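You operate a simulated robot arm through the tools that you are given. There is no shell and no other tool.

You are at the controls of a simulated robot arm. One attempt, no reset.

## Task
Fold the empty yellow sack and put it in the teal packing drawer.
Fine: fold it with the board's flap and lay the flap back; close the drawer. Where these are worked on the way, their far stop is far enough and under half their travel is too little: teal packing drawer.

It is judged by the outcome, as a careful person would: the job done as asked, and still so three seconds after it is handed in. It fails if anything else is knocked over, pushed out of place, dropped, spilled or broken. Flat cloth is picked up by pressing the open fingertips on it (5 to 10 N) and closing them slowly along it; thin cloth reads only 2 to 8 mm in the jaws.

## Robot
A 6-joint arm with a two-finger gripper, fixed in place. Base frame: the origin is on the floor under the middle of its stand, x ahead of it, y to its left, z up; the work surface is at about z = 860. Units: mm, degrees, N and s.
It reaches about 1572 mm from its shoulder. Its first joint turns from -166.0 to 166.0 degrees. Payload 2.45 kg.
The tool frame sits at the grasp point between the pads (the TCP): z along the fingers, y along the line on which they close. The tips reach 20 mm beyond it. The gripper opens to 140 mm; its body begins 168 mm behind the TCP.
Orientation is told as [roll, pitch, yaw] about the base's x, y, z axes, in that order, counted from this pose: with the fingers straight down and closing along the base's y, the tool's x points along the base's -x, its y along +y and its z along -z.

## Interface
- The arm moves only by the tool drive_tool. Its argument "steps" is a list of rows, each a list of 2 entries, a list of its own where there are three numbers: the shift along the tool's x, y, z in mm, then the turn, a rotation vector about the tool's x, y, z in degrees. In form: [[[tx, ty, tz], [ax, ay, az]], ...]. A call has 1 to 20 rows; each row is the pose to reach, as a shift and turn from the pose commanded when the call began, along the tool's axes at that moment. "hand" is the gripper command, from -1 (fully open) to 1 (shut), values between in proportion, set as the call begins (left out, the last holds). Rows are played at 5 a second. More than 50 mm and 8.6 degrees between two rows, or a gripper value outside its range, and nothing of the call is played. A pose out of reach is approached as far as the arm can. The call stops where the force on the tool passes 90 N (or 10 N more than at its start, if that is more) or the arm is blocked; 0.2 s more then pass. Each finger travels about 45 mm/s and halts on what it meets, pressing with about 31 N; the grip force reading is that of the motor and also rises with nothing between the fingers. The clock runs only during rows and for 0.2 s after the last one: add rows that repeat a pose to give the fingers time. It gives the time, the measured TCP pose, the force on the tool (base axes), the opening and the grip force at its end, in the units of the frame above (readings bear some noise), with the torque about the TCP (base axes, N m) and any sound that the robot's microphone picked up.
- Cameras (640 x 400 px; columns grow to the right, rows downward): "scene" is fixed at [49.9, 651.8, 1460.5]; the picture's right is [-0.10, -0.99, 0.00], its down [-0.55, 0.06, -0.83] and it looks along [0.83, -0.09, -0.55] (base axes); focal length 260 px, centre (320, 200). "wrist" rides on the gripper at [78, 11, -209] in the tool frame; the picture's right is [-0.14, 0.99, 0.00], its down [-0.92, -0.13, -0.37] and it looks along [-0.36, -0.05, 0.93] (tool axes); focal length 280 px, centre (320, 200). There is no depth. A picture from a camera that has moved, and an enlarged one, comes with that camera's place and axes in the base frame and with its lens.
- snapshot(camera): a new picture of that camera. No time passes.
- close_up(camera, box): a new picture of the part [left, top, right, bottom] of that camera's present view, enlarged. No time passes.
- hand_in(): hands the job in; it is judged then, once.

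Nothing tells you positions but the pictures and the camera data. Unless the task says otherwise, let go and move clear before handing in.

The tools are called after "Call:" as name(argument=value, ...) on one line, values as JSON. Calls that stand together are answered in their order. drive_tool: Moves the arm, as the interface text tells. Its arguments: {"type":"object","properties":{"steps":{"type":"array","items":{"type":"array"}},"hand":{"type":"number"}},"required":["steps"]} The other tools are called the same way: snapshot (camera) takes a picture; close_up (camera, box) takes an enlarged picture of a part of a camera's view; hand_in () hands the job in.

At the start:

```text
time_s: 0.0
position: [748.6, 327.6, 1215.4]
orientation: [0.1, -0.1, 0.1]
contact_force: [-0.6, 0.4, -0.6]
torque: [0.02, 0.04, -0.03]
opening: 140.0
finger_force: 0.1
```

scene: 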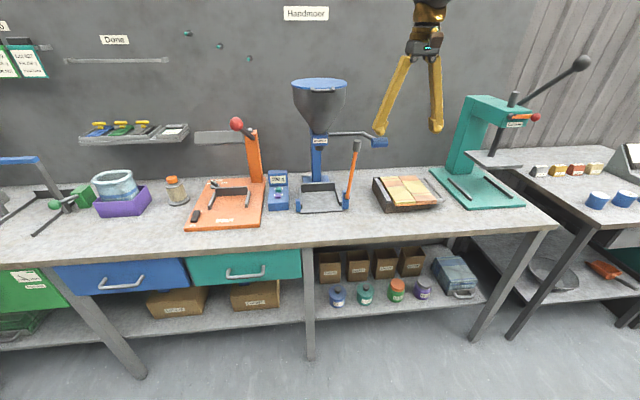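
wrist: 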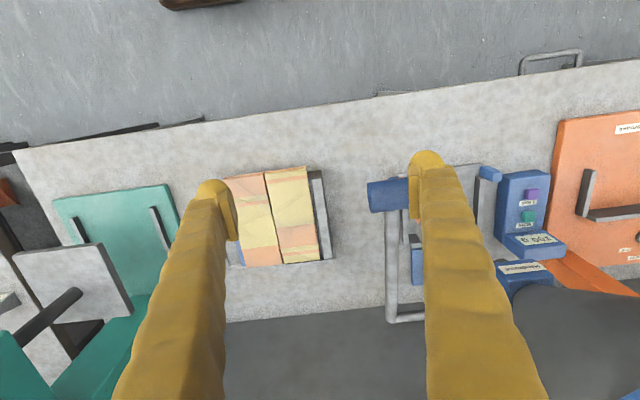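

I see a bench with presses, a board with orange and yellow patches (probably the folding board with the sack), and a teal drawer below the bench. I'll look closer before moving.

Call:
close_up(camera="scene", box=[340, 150, 480, 237])

Call:
close_up(camera="wrist", box=[180, 140, 380, 265])

Call:
close_up(camera="scene", box=[160, 220, 340, 332])

Call:
close_up(camera="scene", box=[0, 90, 200, 215])

Call:
close_up(camera="scene", box=[170, 90, 400, 234])

Call:
close_up(camera="scene", box=[430, 50, 640, 230])

```text
4.57 times, centred on (410, 194) of scene
camera zoom: at [49.9, 651.8, 1460.5], right [-0.1, -0.99, 0.0], down [-0.55, 0.06, -0.83], along [0.83, -0.09, -0.55], focal length 1190 px, centre (-91, 230)
```

zoom: 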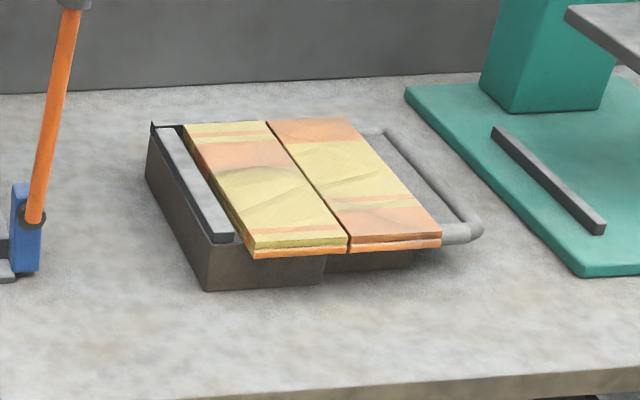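

```text
3.20 times, centred on (280, 202) of wrist
camera zoom: at [671.4, 339.4, 1425.6], right [0.14, 0.99, 0.0], down [0.92, -0.13, 0.37], along [0.36, -0.05, -0.93], focal length 897 px, centre (448, 192)
```

zoom: 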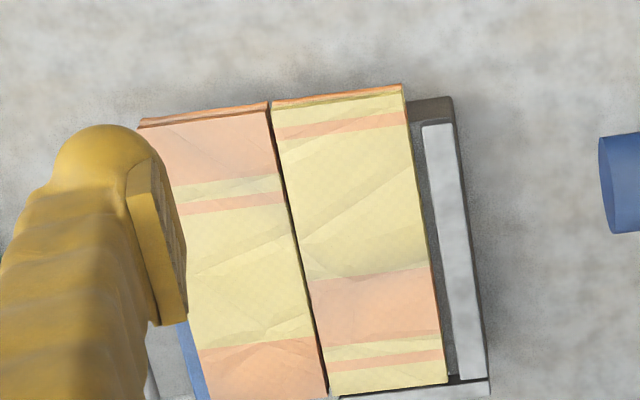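

```text
3.56 times, centred on (250, 276) of scene
camera zoom: at [49.9, 651.8, 1460.5], right [-0.1, -0.99, 0.0], down [-0.55, 0.06, -0.83], along [0.83, -0.09, -0.55], focal length 926 px, centre (569, -70)
```

zoom: 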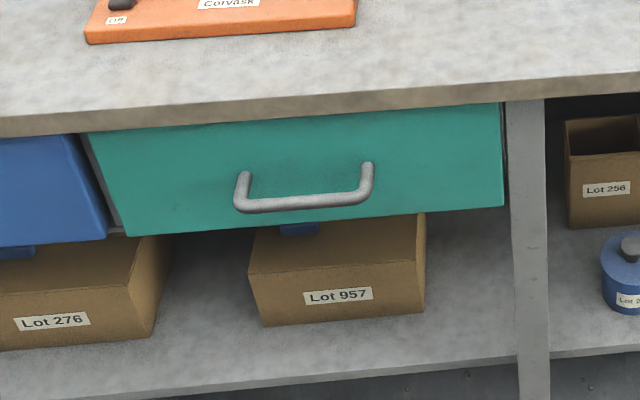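

```text
3.20 times, centred on (100, 152) of scene
camera zoom: at [49.9, 651.8, 1460.5], right [-0.1, -0.99, 0.0], down [-0.55, 0.06, -0.83], along [0.83, -0.09, -0.55], focal length 833 px, centre (1024, 352)
```

zoom: 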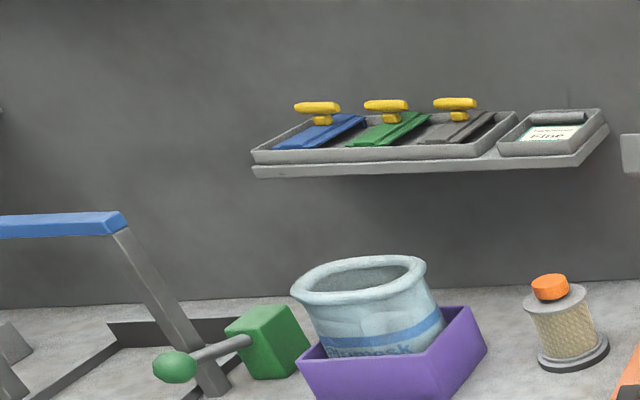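

```text
2.78 times, centred on (285, 162) of scene
camera zoom: at [49.9, 651.8, 1460.5], right [-0.1, -0.99, 0.0], down [-0.55, 0.06, -0.83], along [0.83, -0.09, -0.55], focal length 723 px, centre (417, 306)
```

zoom: 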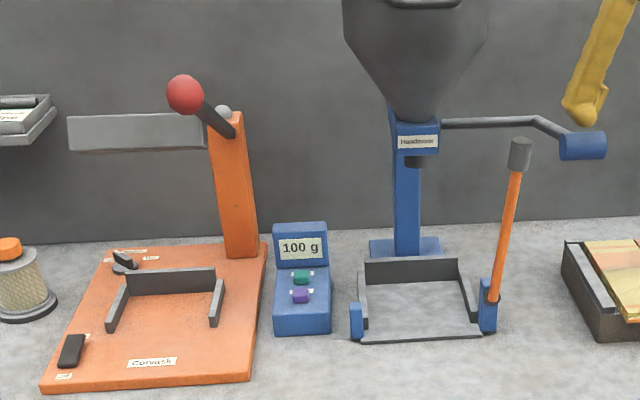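

```text
2.22 times, centred on (535, 140) of scene
camera zoom: at [49.9, 651.8, 1460.5], right [-0.1, -0.99, 0.0], down [-0.55, 0.06, -0.83], along [0.83, -0.09, -0.55], focal length 579 px, centre (-158, 333)
```

zoom: 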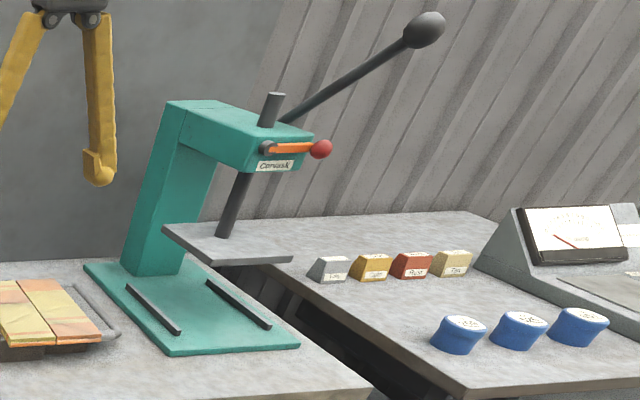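

The folding board is at about x 800–1020 and y 85–315, and its loop handle is on the -y side. The teal drawer is near y≈835 with its handle at about x≈660, z≈768. I'll back the arm away from the bench machines and look down at the drawer handle with the wrist camera.

Call:
drive_tool(steps=[[[40, 0, 0], [0, 0, 0]], [[80, 0, 0], [0, 0, 0]], [[120, 0, 0], [0, 0, 0]], [[160, 10, 0], [0, 0, 0]], [[190, 45, 0], [0, 0, 0]], [[210, 85, 0], [0, 0, 0]], [[220, 130, 0], [0, 0, 0]], [[220, 175, 0], [0, 0, 0]], [[220, 220, 0], [0, 0, 0]], [[220, 265, 0], [0, 0, 0]], [[220, 310, 0], [0, 0, 0]], [[220, 355, 0], [0, 0, 0]], [[220, 400, 10], [0, 0, 0]], [[220, 440, 20], [0, 0, 0]], [[220, 480, 40], [0, 0, 0]], [[220, 500, 80], [0, 0, 0]], [[220, 505, 120], [0, 0, 0]], [[220, 505, 120], [0, 0, 0]]])

```text
time_s: 3.8
position: [529.3, 833.9, 1094.7]
orientation: [0.0, 0.0, 0.0]
contact_force: [0.4, -0.2, 0.3]
torque: [-0.01, 0.01, -0.01]
opening: 140.3
finger_force: 0.0
```

Call:
snapshot(camera="wrist")

Call:
snapshot(camera="scene")

```text
taken
camera wrist: at [452.3, 845.4, 1305.2], right [0.14, 0.99, 0.0], down [0.92, -0.13, 0.37], along [0.37, -0.05, -0.93], focal length 280 px, centre (320, 200)
```

wrist: 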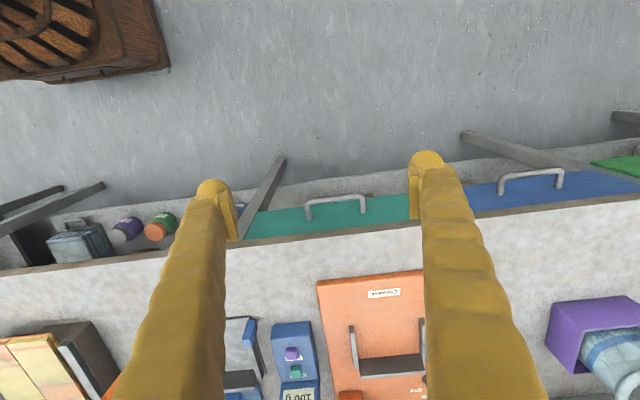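

```text
taken
```

scene: 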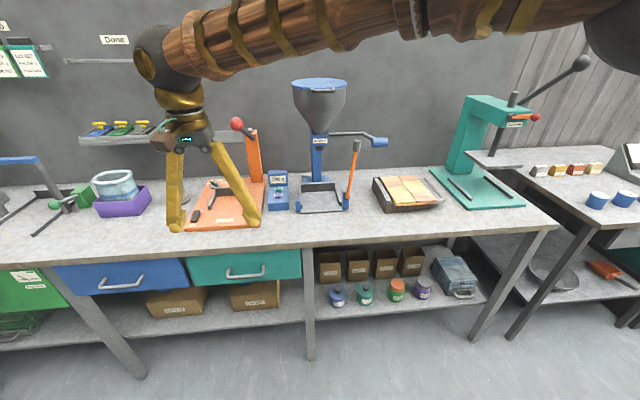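

The teal drawer's handle is clear in the wrist view. I'll zoom in from both cameras to triangulate it.

Call:
close_up(camera="wrist", box=[235, 170, 425, 260])

Call:
close_up(camera="scene", box=[180, 235, 310, 300])

```text
3.37 times, centred on (330, 215) of wrist
camera zoom: at [452.3, 845.4, 1305.2], right [0.14, 0.99, 0.0], down [0.92, -0.13, 0.37], along [0.37, -0.05, -0.93], focal length 944 px, centre (286, 150)
```

zoom: 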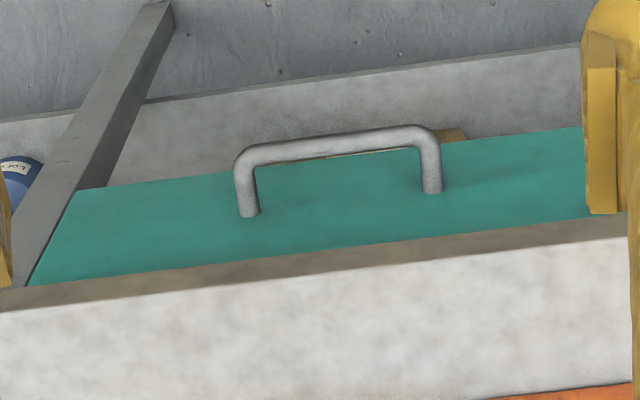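

```text
4.92 times, centred on (245, 268) of scene
camera zoom: at [49.9, 651.8, 1460.5], right [-0.1, -0.99, 0.0], down [-0.55, 0.06, -0.83], along [0.83, -0.09, -0.55], focal length 1282 px, centre (689, -132)
```

zoom: 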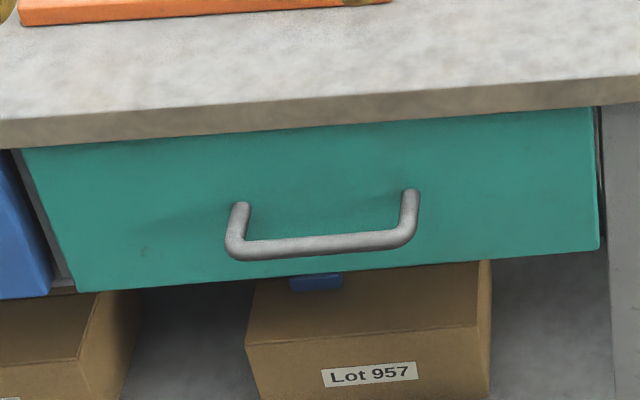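

The handle bar is at about (671, 843, 753). The drawer face is at x≈712, and the handle is about 120 mm wide. I'll turn the gripper to point forward with the fingers closing vertically, so it can grip the bar.

Call:
drive_tool(steps=[[[0, 0, 0], [-4.62, -4.62, 4.62]], [[0, 0, 0], [-9.24, -9.24, 9.24]], [[0, 0, 0], [-13.86, -13.86, 13.86]], [[0, 0, 0], [-18.48, -18.48, 18.48]], [[0, 0, 0], [-23.09, -23.09, 23.09]], [[0, 0, 0], [-27.71, -27.71, 27.71]], [[0, 0, 0], [-32.33, -32.33, 32.33]], [[0, 0, 0], [-36.95, -36.95, 36.95]], [[0, 0, 0], [-41.57, -41.57, 41.57]], [[0, 0, 0], [-46.19, -46.19, 46.19]], [[0, 0, 0], [-50.81, -50.81, 50.81]], [[0, 0, 0], [-55.43, -55.43, 55.43]], [[0, 0, 0], [-60.04, -60.04, 60.04]], [[0, 0, 0], [-64.66, -64.66, 64.66]], [[0, 0, 0], [-69.28, -69.28, 69.28]], [[0, 0, 0], [-69.28, -69.28, 69.28]]], hand=0)

```text
time_s: 7.2
position: [533.5, 840.1, 1112.0]
orientation: [53.8, -19.0, -54.8]
contact_force: [0.3, 0.8, -0.5]
torque: [-0.03, -0.01, -0.01]
opening: 69.6
finger_force: 0.1
out of reach, approached as far as the arm can: row 9, 10, 11, 12, 13, 14, 15, 16
```

The arm couldn't finish that rotation and stopped partway. I'll look at its posture to understand the limit.

Call:
snapshot(camera="scene")

Call:
snapshot(camera="wrist")

```text
taken
```

scene: 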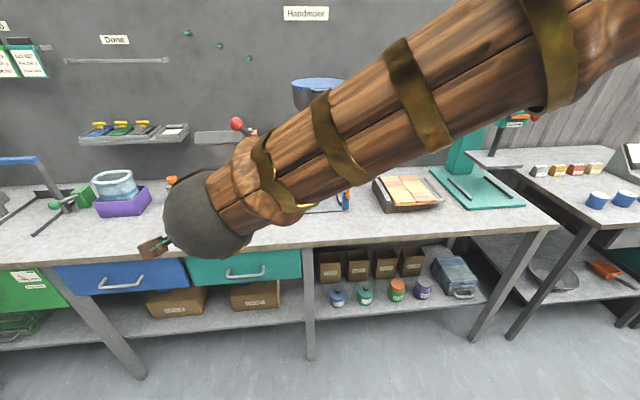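

```text
taken
camera wrist: at [334.1, 842.5, 1212.3], right [0.4, 0.44, 0.8], down [0.18, -0.9, 0.41], along [0.9, -0.02, -0.44], focal length 280 px, centre (320, 200)
```

wrist: 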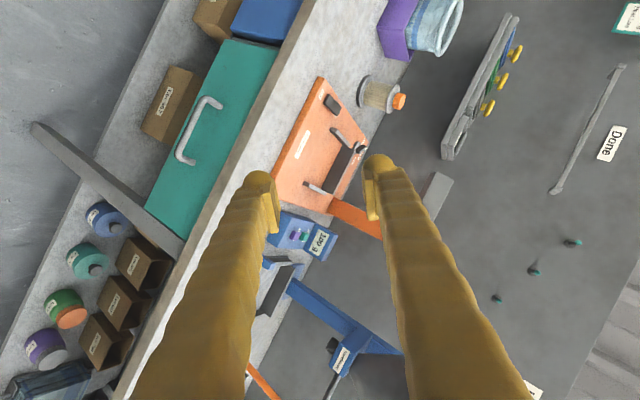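

The arm looks limited by its wrist in this roll direction. I'll send a null step to see what pose the next command starts from.

Call:
drive_tool(steps=[[[0, 0, 0], [0, 0, 0]]])

```text
time_s: 7.6
position: [534.2, 840.3, 1111.7]
orientation: [53.9, -19.0, -54.9]
contact_force: [-0.2, 0.0, -0.2]
torque: [-0.02, 0.0, 0.02]
opening: 69.9
finger_force: 0.1
```

The next command starts from the pose actually reached. I'll go back to fingers-down, then try the opposite roll direction.

Call:
drive_tool(steps=[[[0, 0, 0], [4.467, 4.567, -4.6]], [[0, 0, 0], [8.93, 9.13, -9.2]], [[0, 0, 0], [13.4, 13.7, -13.8]], [[0, 0, 0], [17.87, 18.27, -18.4]], [[0, 0, 0], [22.33, 22.83, -23.0]], [[0, 0, 0], [26.8, 27.4, -27.6]], [[0, 0, 0], [31.27, 31.97, -32.2]], [[0, 0, 0], [35.73, 36.53, -36.8]], [[0, 0, 0], [40.2, 41.1, -41.4]], [[0, 0, 0], [40.2, 41.1, -41.4]]])

```text
time_s: 9.8
position: [533.3, 840.3, 1111.5]
orientation: [-0.2, 0.1, 0.0]
contact_force: [-0.7, 0.2, -0.8]
torque: [0.03, 0.01, 0.02]
opening: 69.7
finger_force: 0.1
```

Call:
drive_tool(steps=[[[0, 0, 0], [4.62, -4.62, -4.62]], [[0, 0, 0], [9.24, -9.24, -9.24]], [[0, 0, 0], [13.86, -13.86, -13.86]], [[0, 0, 0], [18.48, -18.48, -18.48]], [[0, 0, 0], [23.09, -23.09, -23.09]], [[0, 0, 0], [27.71, -27.71, -27.71]], [[0, 0, 0], [32.33, -32.33, -32.33]], [[0, 0, 0], [36.95, -36.95, -36.95]], [[0, 0, 0], [41.57, -41.57, -41.57]], [[0, 0, 0], [46.19, -46.19, -46.19]], [[0, 0, 0], [50.81, -50.81, -50.81]], [[0, 0, 0], [55.43, -55.43, -55.43]], [[0, 0, 0], [60.04, -60.04, -60.04]], [[0, 0, 0], [64.66, -64.66, -64.66]], [[0, 0, 0], [69.28, -69.28, -69.28]], [[0, 0, 0], [69.28, -69.28, -69.28]]])

```text
time_s: 13.2
position: [533.6, 840.5, 1112.2]
orientation: [-89.9, 0.1, 90.1]
contact_force: [-0.1, 0.1, 0.7]
torque: [0.02, 0.0, -0.03]
opening: 69.9
finger_force: 0.0
```

The gripper now points forward with the fingers closing vertically. Next I'll lower it to the handle's height in front of the drawer and check the alignment.

Call:
drive_tool(steps=[[[0, 45, 0], [0, 0, 0]], [[0, 90, 0], [0, 0, 0]], [[0, 135, 0], [0, 0, 0]], [[0, 180, 0], [0, 0, 0]], [[0, 225, 0], [0, 0, 0]], [[0, 270, 0], [0, 0, 0]], [[-2, 315, 20], [0, 0, 0]], [[-3, 359, 50], [0, 0, 0]], [[-3, 359, 66], [0, 0, 0]], [[-3, 359, 66], [0, 0, 0]]])

```text
refused: row 8 steps farther than a row can; nothing moved
```

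Call:
drive_tool(steps=[[[0, 45, 0], [0, 0, 0]], [[0, 90, 0], [0, 0, 0]], [[0, 135, 0], [0, 0, 0]], [[0, 180, 0], [0, 0, 0]], [[0, 225, 0], [0, 0, 0]], [[0, 270, 0], [0, 0, 0]], [[-2, 315, 5], [0, 0, 0]], [[-3, 350, 25], [0, 0, 0]], [[-3, 359, 55], [0, 0, 0]], [[-3, 359, 66], [0, 0, 0]], [[-3, 359, 66], [0, 0, 0]]])

```text
time_s: 15.6
position: [599.6, 843.8, 753.2]
orientation: [-90.0, 0.0, 90.0]
contact_force: [0.2, 0.2, -0.5]
torque: [-0.01, -0.03, 0.0]
opening: 70.1
finger_force: 0.1
```

Call:
snapshot(camera="wrist")

Call:
close_up(camera="scene", box=[100, 200, 340, 350])

```text
taken
camera wrist: at [392.4, 766.3, 742.3], right [0.0, 0.14, -0.99], down [-0.37, 0.92, 0.13], along [0.93, 0.37, 0.05], focal length 280 px, centre (320, 200)
```

wrist: 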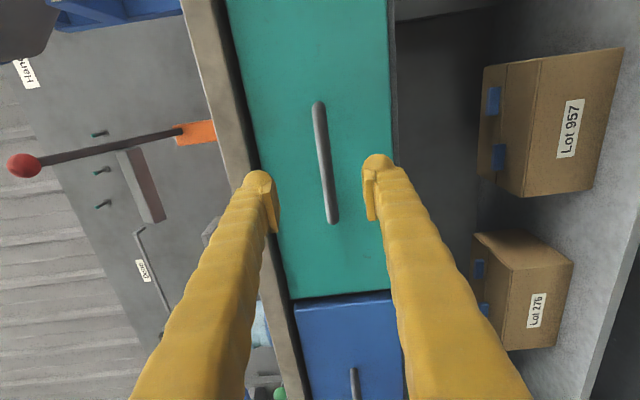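

```text
2.67 times, centred on (220, 275) of scene
camera zoom: at [49.9, 651.8, 1460.5], right [-0.1, -0.99, 0.0], down [-0.55, 0.06, -0.83], along [0.83, -0.09, -0.55], focal length 694 px, centre (587, 0)
```

zoom: 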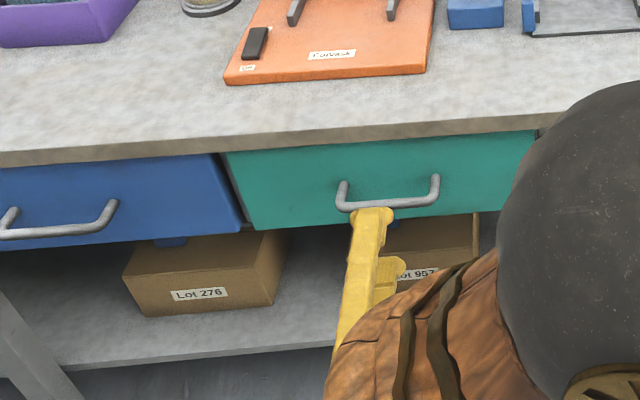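

The bar appears at about (671, 838, 746). I'll drop 6 mm, advance so the bar sits between the pads, and then close on it.

Call:
drive_tool(steps=[[[4, 6, 20], [0, 0, 0]], [[4, 6, 40], [0, 0, 0]], [[4, 6, 55], [0, 0, 0]], [[4, 6, 70], [0, 0, 0]], [[4, 6, 72], [0, 0, 0]], [[4, 6, 72], [0, 0, 0]]])

Call:
snapshot(camera="wrist")

```text
time_s: 17.0
position: [671.1, 839.3, 747.0]
orientation: [-90.0, 0.0, 90.0]
contact_force: [0.1, 0.3, -1.0]
torque: [-0.04, -0.01, -0.02]
opening: 70.0
finger_force: 0.0
```

```text
taken
camera wrist: at [463.5, 761.8, 737.0], right [0.0, 0.14, -0.99], down [-0.37, 0.92, 0.13], along [0.93, 0.37, 0.05], focal length 280 px, centre (320, 200)
```

wrist: 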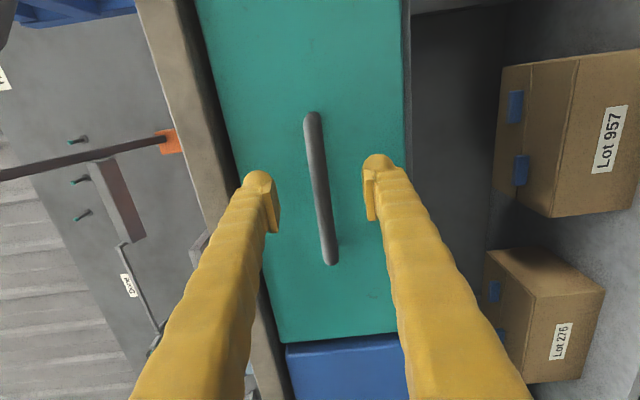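

The bar is centred between the pads. I'm closing on it now.

Call:
drive_tool(steps=[[[0, 0, 0], [0, 0, 0]], [[0, 0, 0], [0, 0, 0]], [[0, 0, 0], [0, 0, 0]], [[0, 0, 0], [0, 0, 0]], [[0, 0, 0], [0, 0, 0]], [[0, 0, 0], [0, 0, 0]]], hand=1)

```text
time_s: 18.4
position: [670.9, 840.1, 744.9]
orientation: [-89.9, 0.1, 90.0]
contact_force: [0.3, 5.0, -24.7]
torque: [0.28, 0.07, 0.09]
opening: 9.1
finger_force: 36.6
```

I have the bar, at 9 mm opening. Now I'll pull the drawer straight out toward -x.

Call:
drive_tool(steps=[[[0, 2, -8], [0, 0, 0]], [[0, 2, -20], [0, 0, 0]], [[0, 2, -40], [0, 0, 0]], [[0, 2, -60], [0, 0, 0]], [[0, 2, -80], [0, 0, 0]], [[0, 2, -100], [0, 0, 0]], [[0, 2, -120], [0, 0, 0]], [[0, 2, -140], [0, 0, 0]], [[0, 2, -160], [0, 0, 0]], [[0, 2, -180], [0, 0, 0]], [[0, 2, -200], [0, 0, 0]]])

Call:
snapshot(camera="scene")

```text
time_s: 20.8
position: [472.2, 839.5, 745.1]
orientation: [-89.9, 0.1, 90.2]
contact_force: [-0.9, 25.8, 9.5]
torque: [0.05, -0.08, 0.43]
opening: 9.5
finger_force: 36.2
```

```text
taken
```

scene: 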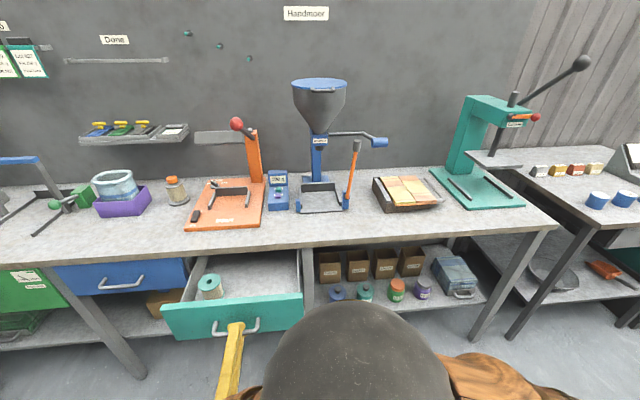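

The drawer is out about 200 mm, and there's a teal spool inside that I must leave alone. I'll keep pulling slowly until it stops.

Call:
drive_tool(steps=[[[0, 0, -12], [0, 0, 0]], [[0, 0, -24], [0, 0, 0]], [[0, 0, -36], [0, 0, 0]], [[0, 0, -48], [0, 0, 0]], [[0, 0, -60], [0, 0, 0]], [[0, 0, -72], [0, 0, 0]], [[0, 0, -84], [0, 0, 0]], [[0, 0, -96], [0, 0, 0]], [[0, 0, -108], [0, 0, 0]], [[0, 0, -120], [0, 0, 0]]])

Call:
snapshot(camera="scene")

```text
time_s: 22.8
position: [370.8, 838.2, 745.3]
orientation: [-89.9, 0.0, 89.7]
contact_force: [3.4, -0.9, 0.7]
torque: [-0.01, 0.02, 0.08]
opening: 10.1
finger_force: 37.0
stopped in row 10: the force on the tool passed its limit at 102 N (the readings are from after the stop); the commanded pose is now the measured one
```

```text
taken
```

scene: 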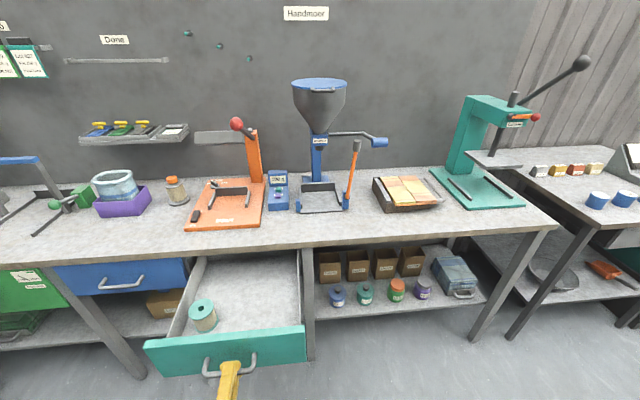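

The drawer hit its stop after about 300 mm of travel. I'll release the handle and back off.

Call:
drive_tool(steps=[[[0, 0, 0], [0, 0, 0]], [[0, 0, 0], [0, 0, 0]], [[0, 0, 0], [0, 0, 0]], [[0, 0, 0], [0, 0, 0]], [[0, 0, -10], [0, 0, 0]], [[0, 0, -25], [0, 0, 0]], [[0, 0, -45], [0, 0, 0]], [[0, 0, -60], [0, 0, 0]], [[0, 0, -60], [0, 0, 0]]], hand=0)

Call:
snapshot(camera="wrist")

```text
time_s: 24.8
position: [310.3, 838.6, 745.9]
orientation: [-90.0, -0.1, 89.8]
contact_force: [0.1, 0.5, 0.0]
torque: [0.0, 0.02, 0.03]
opening: 69.8
finger_force: 0.1
```

```text
taken
camera wrist: at [101.3, 761.1, 735.4], right [0.0, 0.14, -0.99], down [-0.36, 0.92, 0.13], along [0.93, 0.36, 0.05], focal length 280 px, centre (320, 200)
```

wrist: 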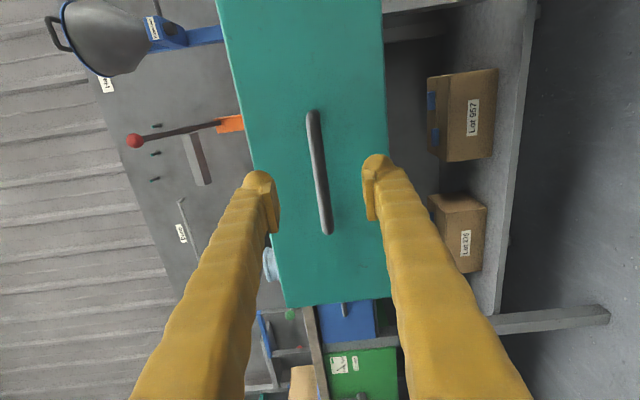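

The drawer is fully open and released. Next I'll rise straight up, turn back to fingers-down, and go look at the folding board from above.

Call:
drive_tool(steps=[[[0, -45, 0], [0, 0, 0]], [[0, -90, 0], [0, 0, 0]], [[0, -135, 0], [0, 0, 0]], [[0, -180, 0], [0, 0, 0]], [[0, -225, 0], [0, 0, 0]], [[0, -270, 0], [0, 0, 0]], [[0, -310, 20], [0, 0, 0]], [[0, -340, 55], [0, 0, 0]], [[0, -370, 90], [0, 0, 0]], [[0, -400, 125], [0, 0, 0]], [[0, -410, 170], [0, 0, 0]], [[0, -410, 210], [0, 0, 0]], [[0, -410, 220], [0, 0, 0]], [[0, -410, 220], [0, 0, 0]]])

Call:
drive_tool(steps=[[[0, 0, 0], [-4.62, 4.62, 4.62]], [[0, 0, 0], [-9.24, 9.24, 9.24]], [[0, 0, 0], [-13.86, 13.86, 13.86]], [[0, 0, 0], [-18.48, 18.48, 18.48]], [[0, 0, 0], [-23.09, 23.09, 23.09]], [[0, 0, 0], [-27.71, 27.71, 27.71]], [[0, 0, 0], [-32.33, 32.33, 32.33]], [[0, 0, 0], [-36.95, 36.95, 36.95]], [[0, 0, 0], [-41.57, 41.57, 41.57]], [[0, 0, 0], [-46.19, 46.19, 46.19]], [[0, 0, 0], [-50.81, 50.81, 50.81]], [[0, 0, 0], [-55.43, 55.43, 55.43]], [[0, 0, 0], [-60.04, 60.04, 60.04]], [[0, 0, 0], [-64.66, 64.66, 64.66]], [[0, 0, 0], [-69.28, 69.28, 69.28]], [[0, 0, 0], [-69.28, 69.28, 69.28]]])

```text
time_s: 27.8
position: [531.6, 836.5, 1155.0]
orientation: [-90.0, 0.0, 89.8]
contact_force: [-0.4, 0.2, -0.1]
torque: [0.01, 0.01, -0.03]
opening: 69.8
finger_force: 0.1
```

```text
time_s: 31.2
position: [529.7, 835.9, 1154.5]
orientation: [0.1, 0.1, -0.3]
contact_force: [-0.2, 0.1, -0.6]
torque: [0.0, 0.02, -0.03]
opening: 70.1
finger_force: 0.1
```

The gripper points down again. I'll sweep across in front of the bench at a safe distance toward the folding board.

Call:
drive_tool(steps=[[[0, -44, -5], [0, 0, 0]], [[0, -88, -10], [0, 0, 0]], [[0, -132, -15], [0, 0, 0]], [[0, -176, -20], [0, 0, 0]], [[0, -220, -25], [0, 0, 0]], [[0, -264, -25], [0, 0, 0]], [[0, -308, -25], [0, 0, 0]], [[0, -352, -25], [0, 0, 0]], [[0, -396, -25], [0, 0, 0]], [[0, -440, -25], [0, 0, 0]], [[0, -484, -25], [0, 0, 0]], [[0, -528, -25], [0, 0, 0]], [[0, -572, -25], [0, 0, 0]], [[0, -616, -25], [0, 0, 0]], [[-35, -640, -25], [0, 0, 0]], [[-80, -650, -25], [0, 0, 0]], [[-125, -650, -15], [0, 0, 0]], [[-170, -650, -5], [0, 0, 0]], [[-170, -650, -5], [0, 0, 0]]])

Call:
snapshot(camera="wrist")

Call:
snapshot(camera="scene")

```text
time_s: 35.2
position: [698.2, 183.5, 1158.9]
orientation: [0.0, 0.0, -0.2]
contact_force: [-0.4, 0.7, 0.4]
torque: [0.0, 0.0, -0.02]
opening: 69.8
finger_force: 0.0
```

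```text
taken
camera wrist: at [620.6, 196.2, 1369.0], right [0.14, 0.99, 0.0], down [0.92, -0.13, 0.37], along [0.37, -0.05, -0.93], focal length 280 px, centre (320, 200)
```

wrist: 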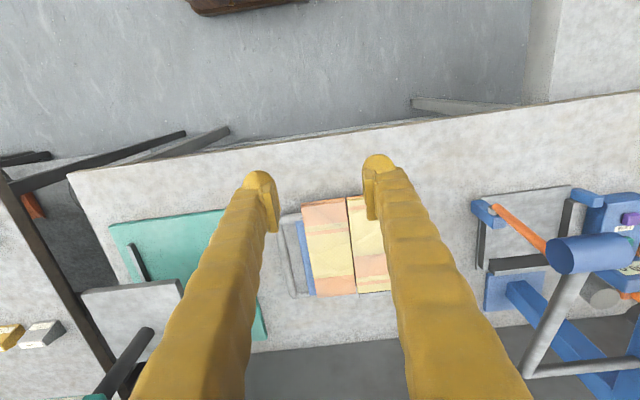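

```text
taken
```

scene: 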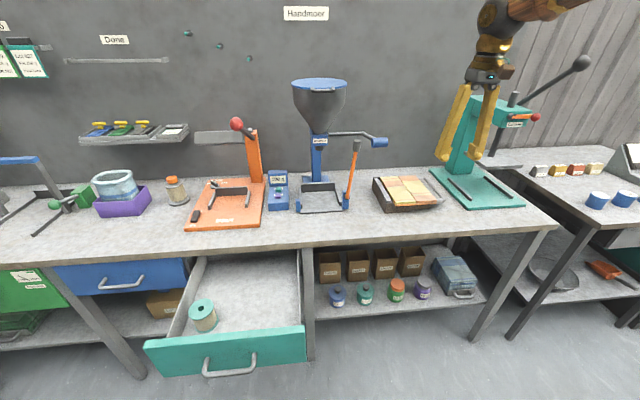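

I see the board between the fingers: the flap's loop handle is on the left in this view and the mill crank's knob is at about (774, 394, 1176), which I must stay clear of. I'll zoom in to locate the loop handle precisely.

Call:
close_up(camera="wrist", box=[260, 180, 400, 310])

Call:
close_up(camera="scene", box=[365, 165, 455, 220])

```text
3.08 times, centred on (330, 245) of wrist
camera zoom: at [620.6, 196.2, 1369.0], right [0.14, 0.99, 0.0], down [0.92, -0.13, 0.37], along [0.37, -0.05, -0.93], focal length 863 px, centre (289, 62)
```

zoom: 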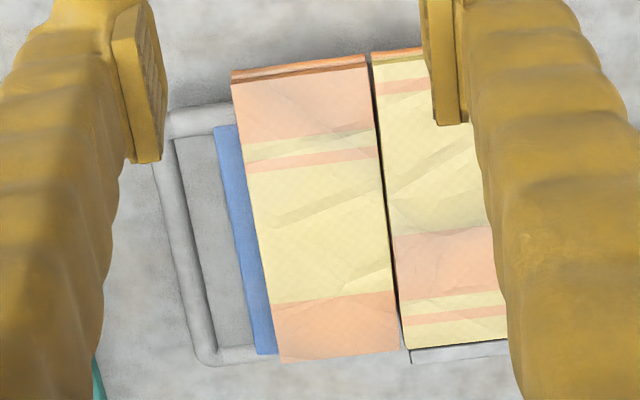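

```text
7.11 times, centred on (410, 192) of scene
camera zoom: at [49.9, 651.8, 1460.5], right [-0.1, -0.99, 0.0], down [-0.55, 0.06, -0.83], along [0.83, -0.09, -0.55], focal length 1852 px, centre (-320, 253)
```

zoom: 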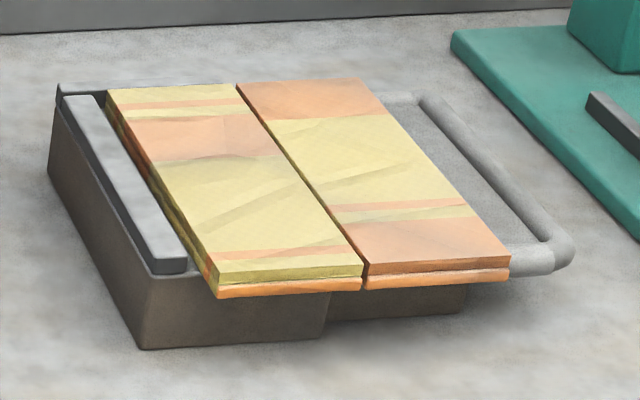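

The loop bar is along x from about 830 to 1000 at y≈88, z≈912, and the hinge seam is at y≈216. The gap between the bar and the flap plate is only about 29 mm, so I need to know how thick the fingers are.

Call:
close_up(camera="scene", box=[420, 40, 530, 170])

Call:
close_up(camera="wrist", box=[230, 140, 410, 250])

```text
3.08 times, centred on (475, 105) of scene
camera zoom: at [49.9, 651.8, 1460.5], right [-0.1, -0.99, 0.0], down [-0.55, 0.06, -0.83], along [0.83, -0.09, -0.55], focal length 801 px, centre (-157, 492)
```

zoom: 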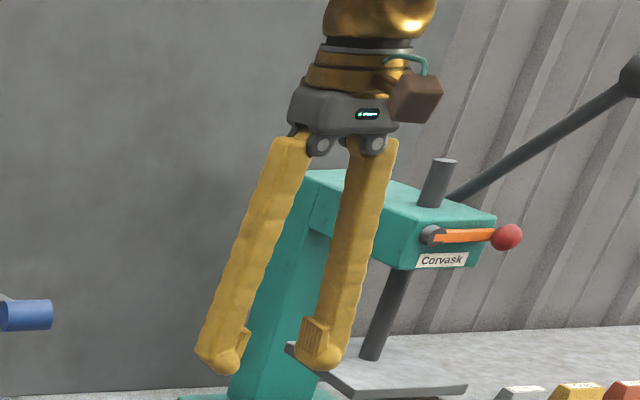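

```text
3.56 times, centred on (320, 195) of wrist
camera zoom: at [620.6, 196.2, 1369.0], right [0.14, 0.99, 0.0], down [0.92, -0.13, 0.37], along [0.37, -0.05, -0.93], focal length 997 px, centre (320, 218)
```

zoom: 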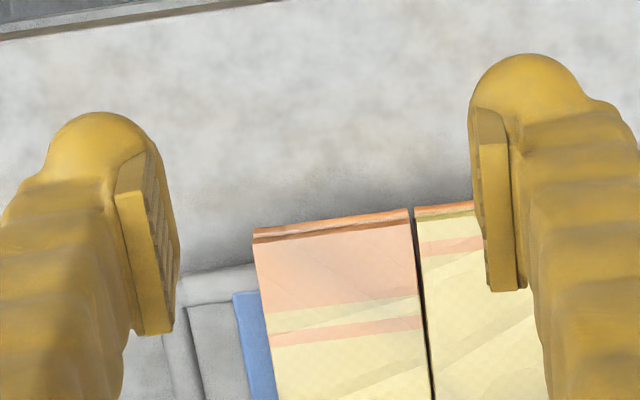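

The fingers are roughly 25 mm thick at the tips, so I can't straddle the bar straight down. I'll test in free air a tilted pose pointing forward and 30° down, rolled about the bar's axis, so the fingers straddle the flap plane.

Call:
drive_tool(steps=[[[0, 0, 0], [0, -7.5, 0]], [[0, 0, 0], [0, -15, 0]], [[0, 0, 0], [0, -22.5, 0]], [[0, 0, 0], [0, -30, 0]], [[0, 0, 0], [0, -37.5, 0]], [[0, 0, 0], [0, -45, 0]], [[0, 0, 0], [0, -52.5, 0]], [[0, 0, 0], [0, -60, 0]], [[0, 0, 0], [0, -60, 0]]])

Call:
drive_tool(steps=[[[0, 0, 0], [-3.75, 0, 6.495]], [[0, 0, 0], [-7.5, 0, 12.99]], [[0, 0, 0], [-11.25, 0, 19.485]], [[0, 0, 0], [-15, 0, 25.98]], [[0, 0, 0], [-18.75, 0, 32.475]], [[0, 0, 0], [-22.5, 0, 38.97]], [[0, 0, 0], [-26.25, 0, 45.465]], [[0, 0, 0], [-30, 0, 51.96]], [[0, 0, 0], [-30, 0, 51.96]]])

```text
time_s: 37.2
position: [695.1, 187.1, 1159.6]
orientation: [0.1, -59.9, -0.3]
contact_force: [-0.4, 0.9, 0.0]
torque: [-0.01, 0.0, 0.01]
opening: 70.0
finger_force: 0.1
```

```text
time_s: 39.2
position: [675.7, 211.0, 1181.8]
orientation: [43.8, -45.1, -40.0]
contact_force: [-0.7, -0.4, -0.5]
torque: [-0.01, -0.02, -0.01]
opening: 70.3
finger_force: 0.1
out of reach, approached as far as the arm can: row 3, 4, 5, 6, 7, 8, 9
```

Rolling that way hits a joint limit. I'll return to neutral and test the other roll direction, a half-turn about the tool axis, which is equivalent for the gripper.

Call:
drive_tool(steps=[[[0, 0, 0], [2.77, -1.03, -6.91]], [[0, 0, 0], [5.54, -2.06, -13.82]], [[0, 0, 0], [8.31, -3.09, -20.73]], [[0, 0, 0], [11.08, -4.12, -27.64]], [[0, 0, 0], [11.08, -4.12, -27.64]]])

Call:
drive_tool(steps=[[[0, 0, 0], [0, 0, -8]], [[0, 0, 0], [0, 0, -16]], [[0, 0, 0], [0, 0, -24]], [[0, 0, 0], [0, 0, -32]], [[0, 0, 0], [0, 0, -40]], [[0, 0, 0], [0, 0, -48]], [[0, 0, 0], [0, 0, -56]], [[0, 0, 0], [0, 0, -64]], [[0, 0, 0], [0, 0, -72]], [[0, 0, 0], [0, 0, -80]], [[0, 0, 0], [0, 0, -88]], [[0, 0, 0], [0, 0, -96]], [[0, 0, 0], [0, 0, -104]], [[0, 0, 0], [0, 0, -112]], [[0, 0, 0], [0, 0, -120]], [[0, 0, 0], [0, 0, -128]], [[0, 0, 0], [0, 0, -136]], [[0, 0, 0], [0, 0, -144]], [[0, 0, 0], [0, 0, -152]], [[0, 0, 0], [0, 0, -160]]])

```text
time_s: 40.4
position: [673.6, 209.8, 1182.6]
orientation: [-0.2, -60.0, 0.1]
contact_force: [0.0, -0.8, 0.4]
torque: [0.02, 0.02, 0.0]
opening: 70.0
finger_force: 0.0
```

```text
time_s: 44.6
position: [674.5, 211.5, 1182.7]
orientation: [-30.4, 54.4, 144.2]
contact_force: [-1.3, 0.2, 0.3]
torque: [0.02, 0.02, -0.02]
opening: 69.8
finger_force: 0.0
```

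The half-turn is reachable. I'll finish it to 180° and test the roll about x in both directions from there.

Call:
drive_tool(steps=[[[0, 0, 0], [0, 0, -7]], [[0, 0, 0], [0, 0, -14]], [[0, 0, 0], [0, 0, -20]], [[0, 0, 0], [0, 0, -20]]])

Call:
drive_tool(steps=[[[0, 0, 0], [-3.75, 0, -6.495]], [[0, 0, 0], [-7.5, 0, -12.99]], [[0, 0, 0], [-11.25, 0, -19.485]], [[0, 0, 0], [-15, 0, -25.98]], [[0, 0, 0], [-18.75, 0, -32.475]], [[0, 0, 0], [-22.5, 0, -38.97]], [[0, 0, 0], [-26.25, 0, -45.465]], [[0, 0, 0], [-30, 0, -51.96]], [[0, 0, 0], [-30, 0, -51.96]]])

```text
time_s: 45.6
position: [675.5, 211.1, 1181.7]
orientation: [0.3, 59.9, -179.8]
contact_force: [-0.2, 0.2, -0.5]
torque: [0.03, 0.01, -0.02]
opening: 70.1
finger_force: 0.1
```

```text
time_s: 47.6
position: [672.8, 211.5, 1182.3]
orientation: [73.8, 25.5, -123.7]
contact_force: [0.0, 1.3, -0.5]
torque: [-0.03, 0.0, 0.02]
opening: 70.0
finger_force: 0.1
```

Rolling to −60° works. Now I'll sweep to +60°, which is the starting pose for gripping the loop bar.

Call:
drive_tool(steps=[[[0, 0, 0], [3.75, 0, 6.495]], [[0, 0, 0], [7.5, 0, 12.99]], [[0, 0, 0], [11.25, 0, 19.485]], [[0, 0, 0], [15, 0, 25.98]], [[0, 0, 0], [18.75, 0, 32.475]], [[0, 0, 0], [22.5, 0, 38.97]], [[0, 0, 0], [26.25, 0, 45.465]], [[0, 0, 0], [30, 0, 51.96]], [[0, 0, 0], [33.75, 0, 58.455]], [[0, 0, 0], [37.5, 0, 64.95]], [[0, 0, 0], [41.25, 0, 71.445]], [[0, 0, 0], [45, 0, 77.94]], [[0, 0, 0], [48.75, 0, 84.435]], [[0, 0, 0], [52.5, 0, 90.93]], [[0, 0, 0], [56.25, 0, 97.425]], [[0, 0, 0], [60, 0, 103.92]], [[0, 0, 0], [60, 0, 103.92]]])

Call:
snapshot(camera="scene")

Call:
snapshot(camera="wrist")

```text
time_s: 51.2
position: [635.6, 291.2, 1208.0]
orientation: [-72.4, 26.7, 119.2]
contact_force: [0.6, 0.0, 0.0]
torque: [0.06, -0.04, 0.01]
opening: 69.8
finger_force: 0.0
out of reach, approached as far as the arm can: row 13, 14, 15, 16, 17
```

```text
taken
```

scene: 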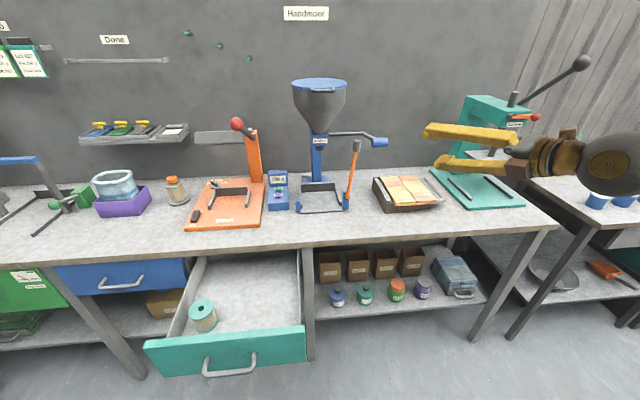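

```text
taken
camera wrist: at [480.8, 152.3, 1290.1], right [-0.11, -0.41, -0.9], down [-0.72, 0.66, -0.21], along [0.68, 0.63, -0.37], focal length 280 px, centre (320, 200)
```

wrist: 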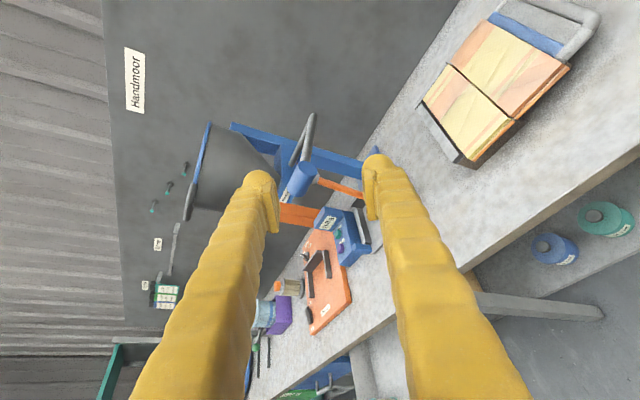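

The out-of-reach here seems to come from the wrist sitting too close to the arm's base, not from the roll itself. I'll move forward toward the loop handle's near side while setting the exact +60° pose.

Call:
drive_tool(steps=[[[24.6, 28.7, 9.85], [0.435, -0.519, -0.02]], [[49.3, 57.4, 19.7], [0.87, -1.04, -0.04]], [[73.9, 86.0, 29.6], [1.3, -1.56, -0.06]], [[98.6, 114.7, 39.4], [1.74, -2.08, -0.08]], [[123.2, 143.4, 49.3], [2.18, -2.6, -0.1]], [[147.8, 172.1, 59.1], [2.61, -3.11, -0.13]], [[172.5, 200.7, 69.0], [3.05, -3.63, -0.15]], [[197.1, 229.4, 78.8], [3.48, -4.15, -0.17]], [[197.1, 229.4, 78.8], [3.48, -4.15, -0.17]]], hand=0.486)

Call:
snapshot(camera="scene")

Call:
snapshot(camera="wrist")

```text
time_s: 53.2
position: [731.7, 220.5, 1127.2]
orientation: [-69.5, 29.3, 111.9]
contact_force: [-0.3, -0.3, 0.0]
torque: [-0.03, 0.01, 0.01]
opening: 36.0
finger_force: 0.0
out of reach, approached as far as the arm can: row 1, 2, 3, 4, 5, 6, 7, 8, 9
```

```text
taken
```

scene: 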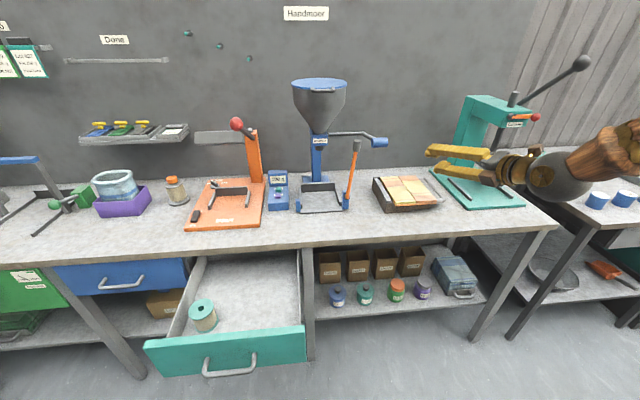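

```text
taken
camera wrist: at [560.6, 113.0, 1221.5], right [-0.2, -0.44, -0.88], down [-0.62, 0.75, -0.23], along [0.76, 0.5, -0.42], focal length 280 px, centre (320, 200)
```

wrist: 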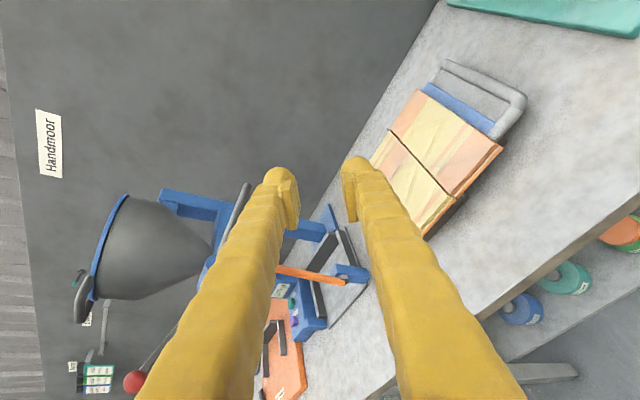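

The blocked pose comes from the wrist lining up with the forearm, a singularity. I'll unwind to fingers-down and go to y≈0, where I can pitch up straight through alignment in one vertical plane. First step: unwind.

Call:
drive_tool(steps=[[[2.2, -4.4, -10.5], [-2.253, -0.799, -7.71]], [[4.4, -8.7, -20.9], [-4.506, -1.597, -15.42]], [[6.6, -13.1, -31.4], [-6.759, -2.396, -23.13]], [[8.8, -17.4, -41.9], [-9.011, -3.194, -30.84]], [[11, -21.8, -52.4], [-11.264, -3.993, -38.55]], [[13.2, -26.1, -62.8], [-13.517, -4.791, -46.26]], [[15.4, -30.5, -73.3], [-15.77, -5.59, -53.97]], [[15.4, -30.5, -73.3], [-15.77, -5.59, -53.97]]])

Call:
drive_tool(steps=[[[0, 0, 0], [0, 0, 8]], [[0, 0, 0], [0, 0, 16]], [[0, 0, 0], [0, 0, 24]], [[0, 0, 0], [0, 0, 32]], [[0, 0, 0], [0, 0, 40]], [[0, 0, 0], [0, 0, 48]], [[0, 0, 0], [0, 0, 56]], [[0, 0, 0], [0, 0, 64]], [[0, 0, 0], [0, 0, 72]], [[0, 0, 0], [0, 0, 80]], [[0, 0, 0], [0, 0, 88]], [[0, 0, 0], [0, 0, 96]], [[0, 0, 0], [0, 0, 104]], [[0, 0, 0], [0, 0, 112]], [[0, 0, 0], [0, 0, 120]], [[0, 0, 0], [0, 0, 128]], [[0, 0, 0], [0, 0, 136]], [[0, 0, 0], [0, 0, 144]], [[0, 0, 0], [0, 0, 152]], [[0, 0, 0], [0, 0, 160]]])

```text
time_s: 55.0
position: [673.9, 218.2, 1183.4]
orientation: [0.1, 60.1, 180.0]
contact_force: [0.7, -0.1, -0.4]
torque: [0.0, 0.0, -0.02]
opening: 36.2
finger_force: 0.0
```

```text
time_s: 59.2
position: [673.1, 218.5, 1182.1]
orientation: [-30.5, -54.5, 35.8]
contact_force: [-0.6, 0.2, 0.6]
torque: [-0.01, 0.02, -0.02]
opening: 35.9
finger_force: 0.0
```

That's unwound to within 20°. I'll finish the roll and pitch back to fingers-down.

Call:
drive_tool(steps=[[[0, 0, 0], [0, 0, 7]], [[0, 0, 0], [0, 0, 14]], [[0, 0, 0], [0, 0, 20]], [[0, 0, 0], [0, 0, 20]]])

Call:
drive_tool(steps=[[[0, 0, 0], [0, 7.5, 0]], [[0, 0, 0], [0, 15, 0]], [[0, 0, 0], [0, 22.5, 0]], [[0, 0, 0], [0, 30, 0]], [[0, 0, 0], [0, 37.5, 0]], [[0, 0, 0], [0, 45, 0]], [[0, 0, 0], [0, 52.5, 0]], [[0, 0, 0], [0, 60, 0]], [[0, 0, 0], [0, 60, 0]]])

```text
time_s: 60.2
position: [672.3, 217.6, 1183.1]
orientation: [0.1, -60.0, -0.3]
contact_force: [-0.2, -0.4, -0.2]
torque: [-0.03, 0.0, 0.0]
opening: 36.1
finger_force: 0.1
```

```text
time_s: 62.2
position: [673.7, 218.5, 1182.4]
orientation: [0.0, 0.1, 0.0]
contact_force: [-0.3, 0.2, 0.3]
torque: [-0.04, 0.02, 0.03]
opening: 36.0
finger_force: 0.0
```

I'm back at fingers-down. I'll move to y=0 and pitch up in the plane of the arm.

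Call:
drive_tool(steps=[[[0, -44, 0], [0, 0, 0]], [[0, -88, 0], [0, 0, 0]], [[0, -132, 0], [0, 0, 0]], [[0, -176, 0], [0, 0, 0]], [[0, -218.5, 0], [0, 0, 0]], [[0, -218.5, 0], [0, 0, 0]]])

Call:
drive_tool(steps=[[[0, 0, 0], [0, -7, 0]], [[0, 0, 0], [0, -14, 0]], [[0, 0, 0], [0, -21, 0]], [[0, 0, 0], [0, -28, 0]], [[0, 0, 0], [0, -35, 0]], [[0, 0, 0], [0, -42, 0]], [[0, 0, 0], [0, -49, 0]], [[0, 0, 0], [0, -56, 0]], [[0, 0, 0], [0, -63, 0]], [[0, 0, 0], [0, -70, 0]], [[0, 0, 0], [0, -77, 0]], [[0, 0, 0], [0, -84, 0]], [[0, 0, 0], [0, -90, 0]], [[0, 0, 0], [0, -90, 0]]])

Call:
snapshot(camera="scene")

```text
time_s: 63.6
position: [673.4, -1.7, 1184.1]
orientation: [-0.1, 0.1, 0.0]
contact_force: [0.0, -1.0, 0.0]
torque: [-0.04, 0.01, -0.04]
opening: 35.9
finger_force: 0.1
```

```text
time_s: 66.6
position: [719.1, -1.0, 1219.2]
orientation: [-150.4, -89.9, 150.4]
contact_force: [-0.3, -0.5, 0.1]
torque: [-0.01, 0.0, -0.01]
opening: 36.1
finger_force: 0.2
out of reach, approached as far as the arm can: row 11, 12, 13, 14
```

```text
taken
```

scene: 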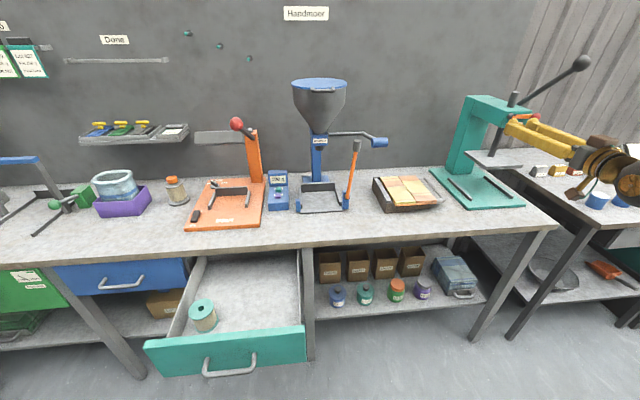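

The arm can point forward there once it's not too close to its base. I'll move to a staging pose near the loop handle and set the +60° rolled orientation from this wrist configuration.

Call:
drive_tool(steps=[[[21.1, 5.8, 10.1], [-1.96, 3.4, 7.32]], [[42.3, 11.5, 20.3], [-3.93, 6.8, 14.64]], [[63.4, 17.3, 30.4], [-5.89, 10.19, 21.96]], [[84.5, 23, 40.5], [-7.85, 13.59, 29.29]], [[105.6, 28.8, 50.6], [-9.81, 16.99, 36.61]], [[126.8, 34.5, 60.8], [-11.78, 20.39, 43.93]], [[147.9, 40.3, 70.9], [-13.74, 23.78, 51.25]], [[169, 46, 81], [-15.7, 27.18, 58.57]], [[169, 46, 81], [-15.7, 27.18, 58.57]]])

Call:
snapshot(camera="scene")

Call:
snapshot(camera="wrist")

```text
time_s: 68.6
position: [800.0, 42.6, 1049.8]
orientation: [73.9, -25.5, -56.2]
contact_force: [0.1, -0.1, -0.1]
torque: [0.02, 0.0, 0.01]
opening: 36.0
finger_force: 0.1
```

```text
taken
```

scene: 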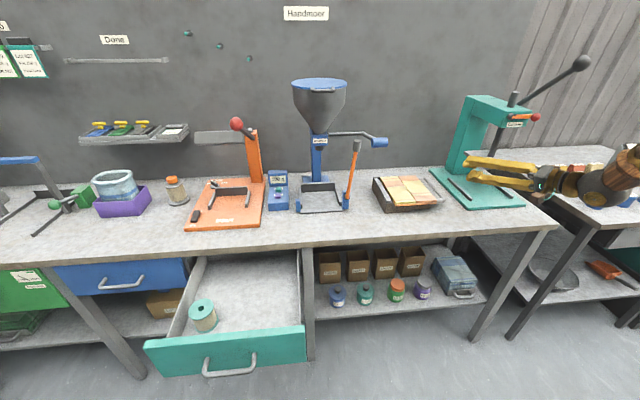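

```text
taken
camera wrist: at [581.6, 16.4, 1078.7], right [0.07, 0.39, 0.92], down [0.14, -0.91, 0.38], along [0.99, 0.1, -0.12], focal length 280 px, centre (320, 200)
```

wrist: 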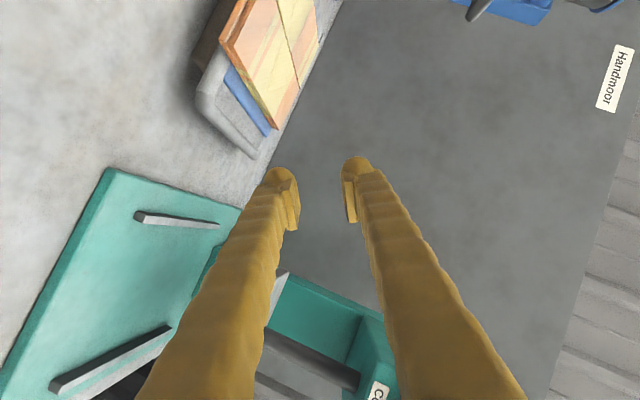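

The pose is reached in the right wrist configuration. I'll zoom in on the loop from this viewpoint to refine its position before going in.

Call:
close_up(camera="wrist", box=[180, 0, 340, 170])

```text
2.35 times, centred on (260, 85) of wrist
camera zoom: at [581.6, 16.4, 1078.7], right [0.07, 0.39, 0.92], down [0.14, -0.91, 0.38], along [0.99, 0.1, -0.12], focal length 660 px, centre (461, 471)
```

zoom: 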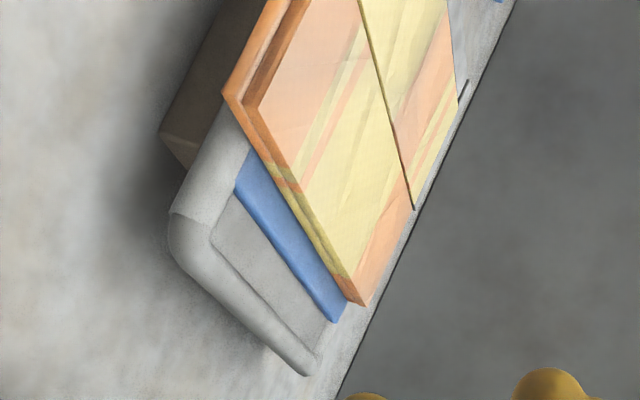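

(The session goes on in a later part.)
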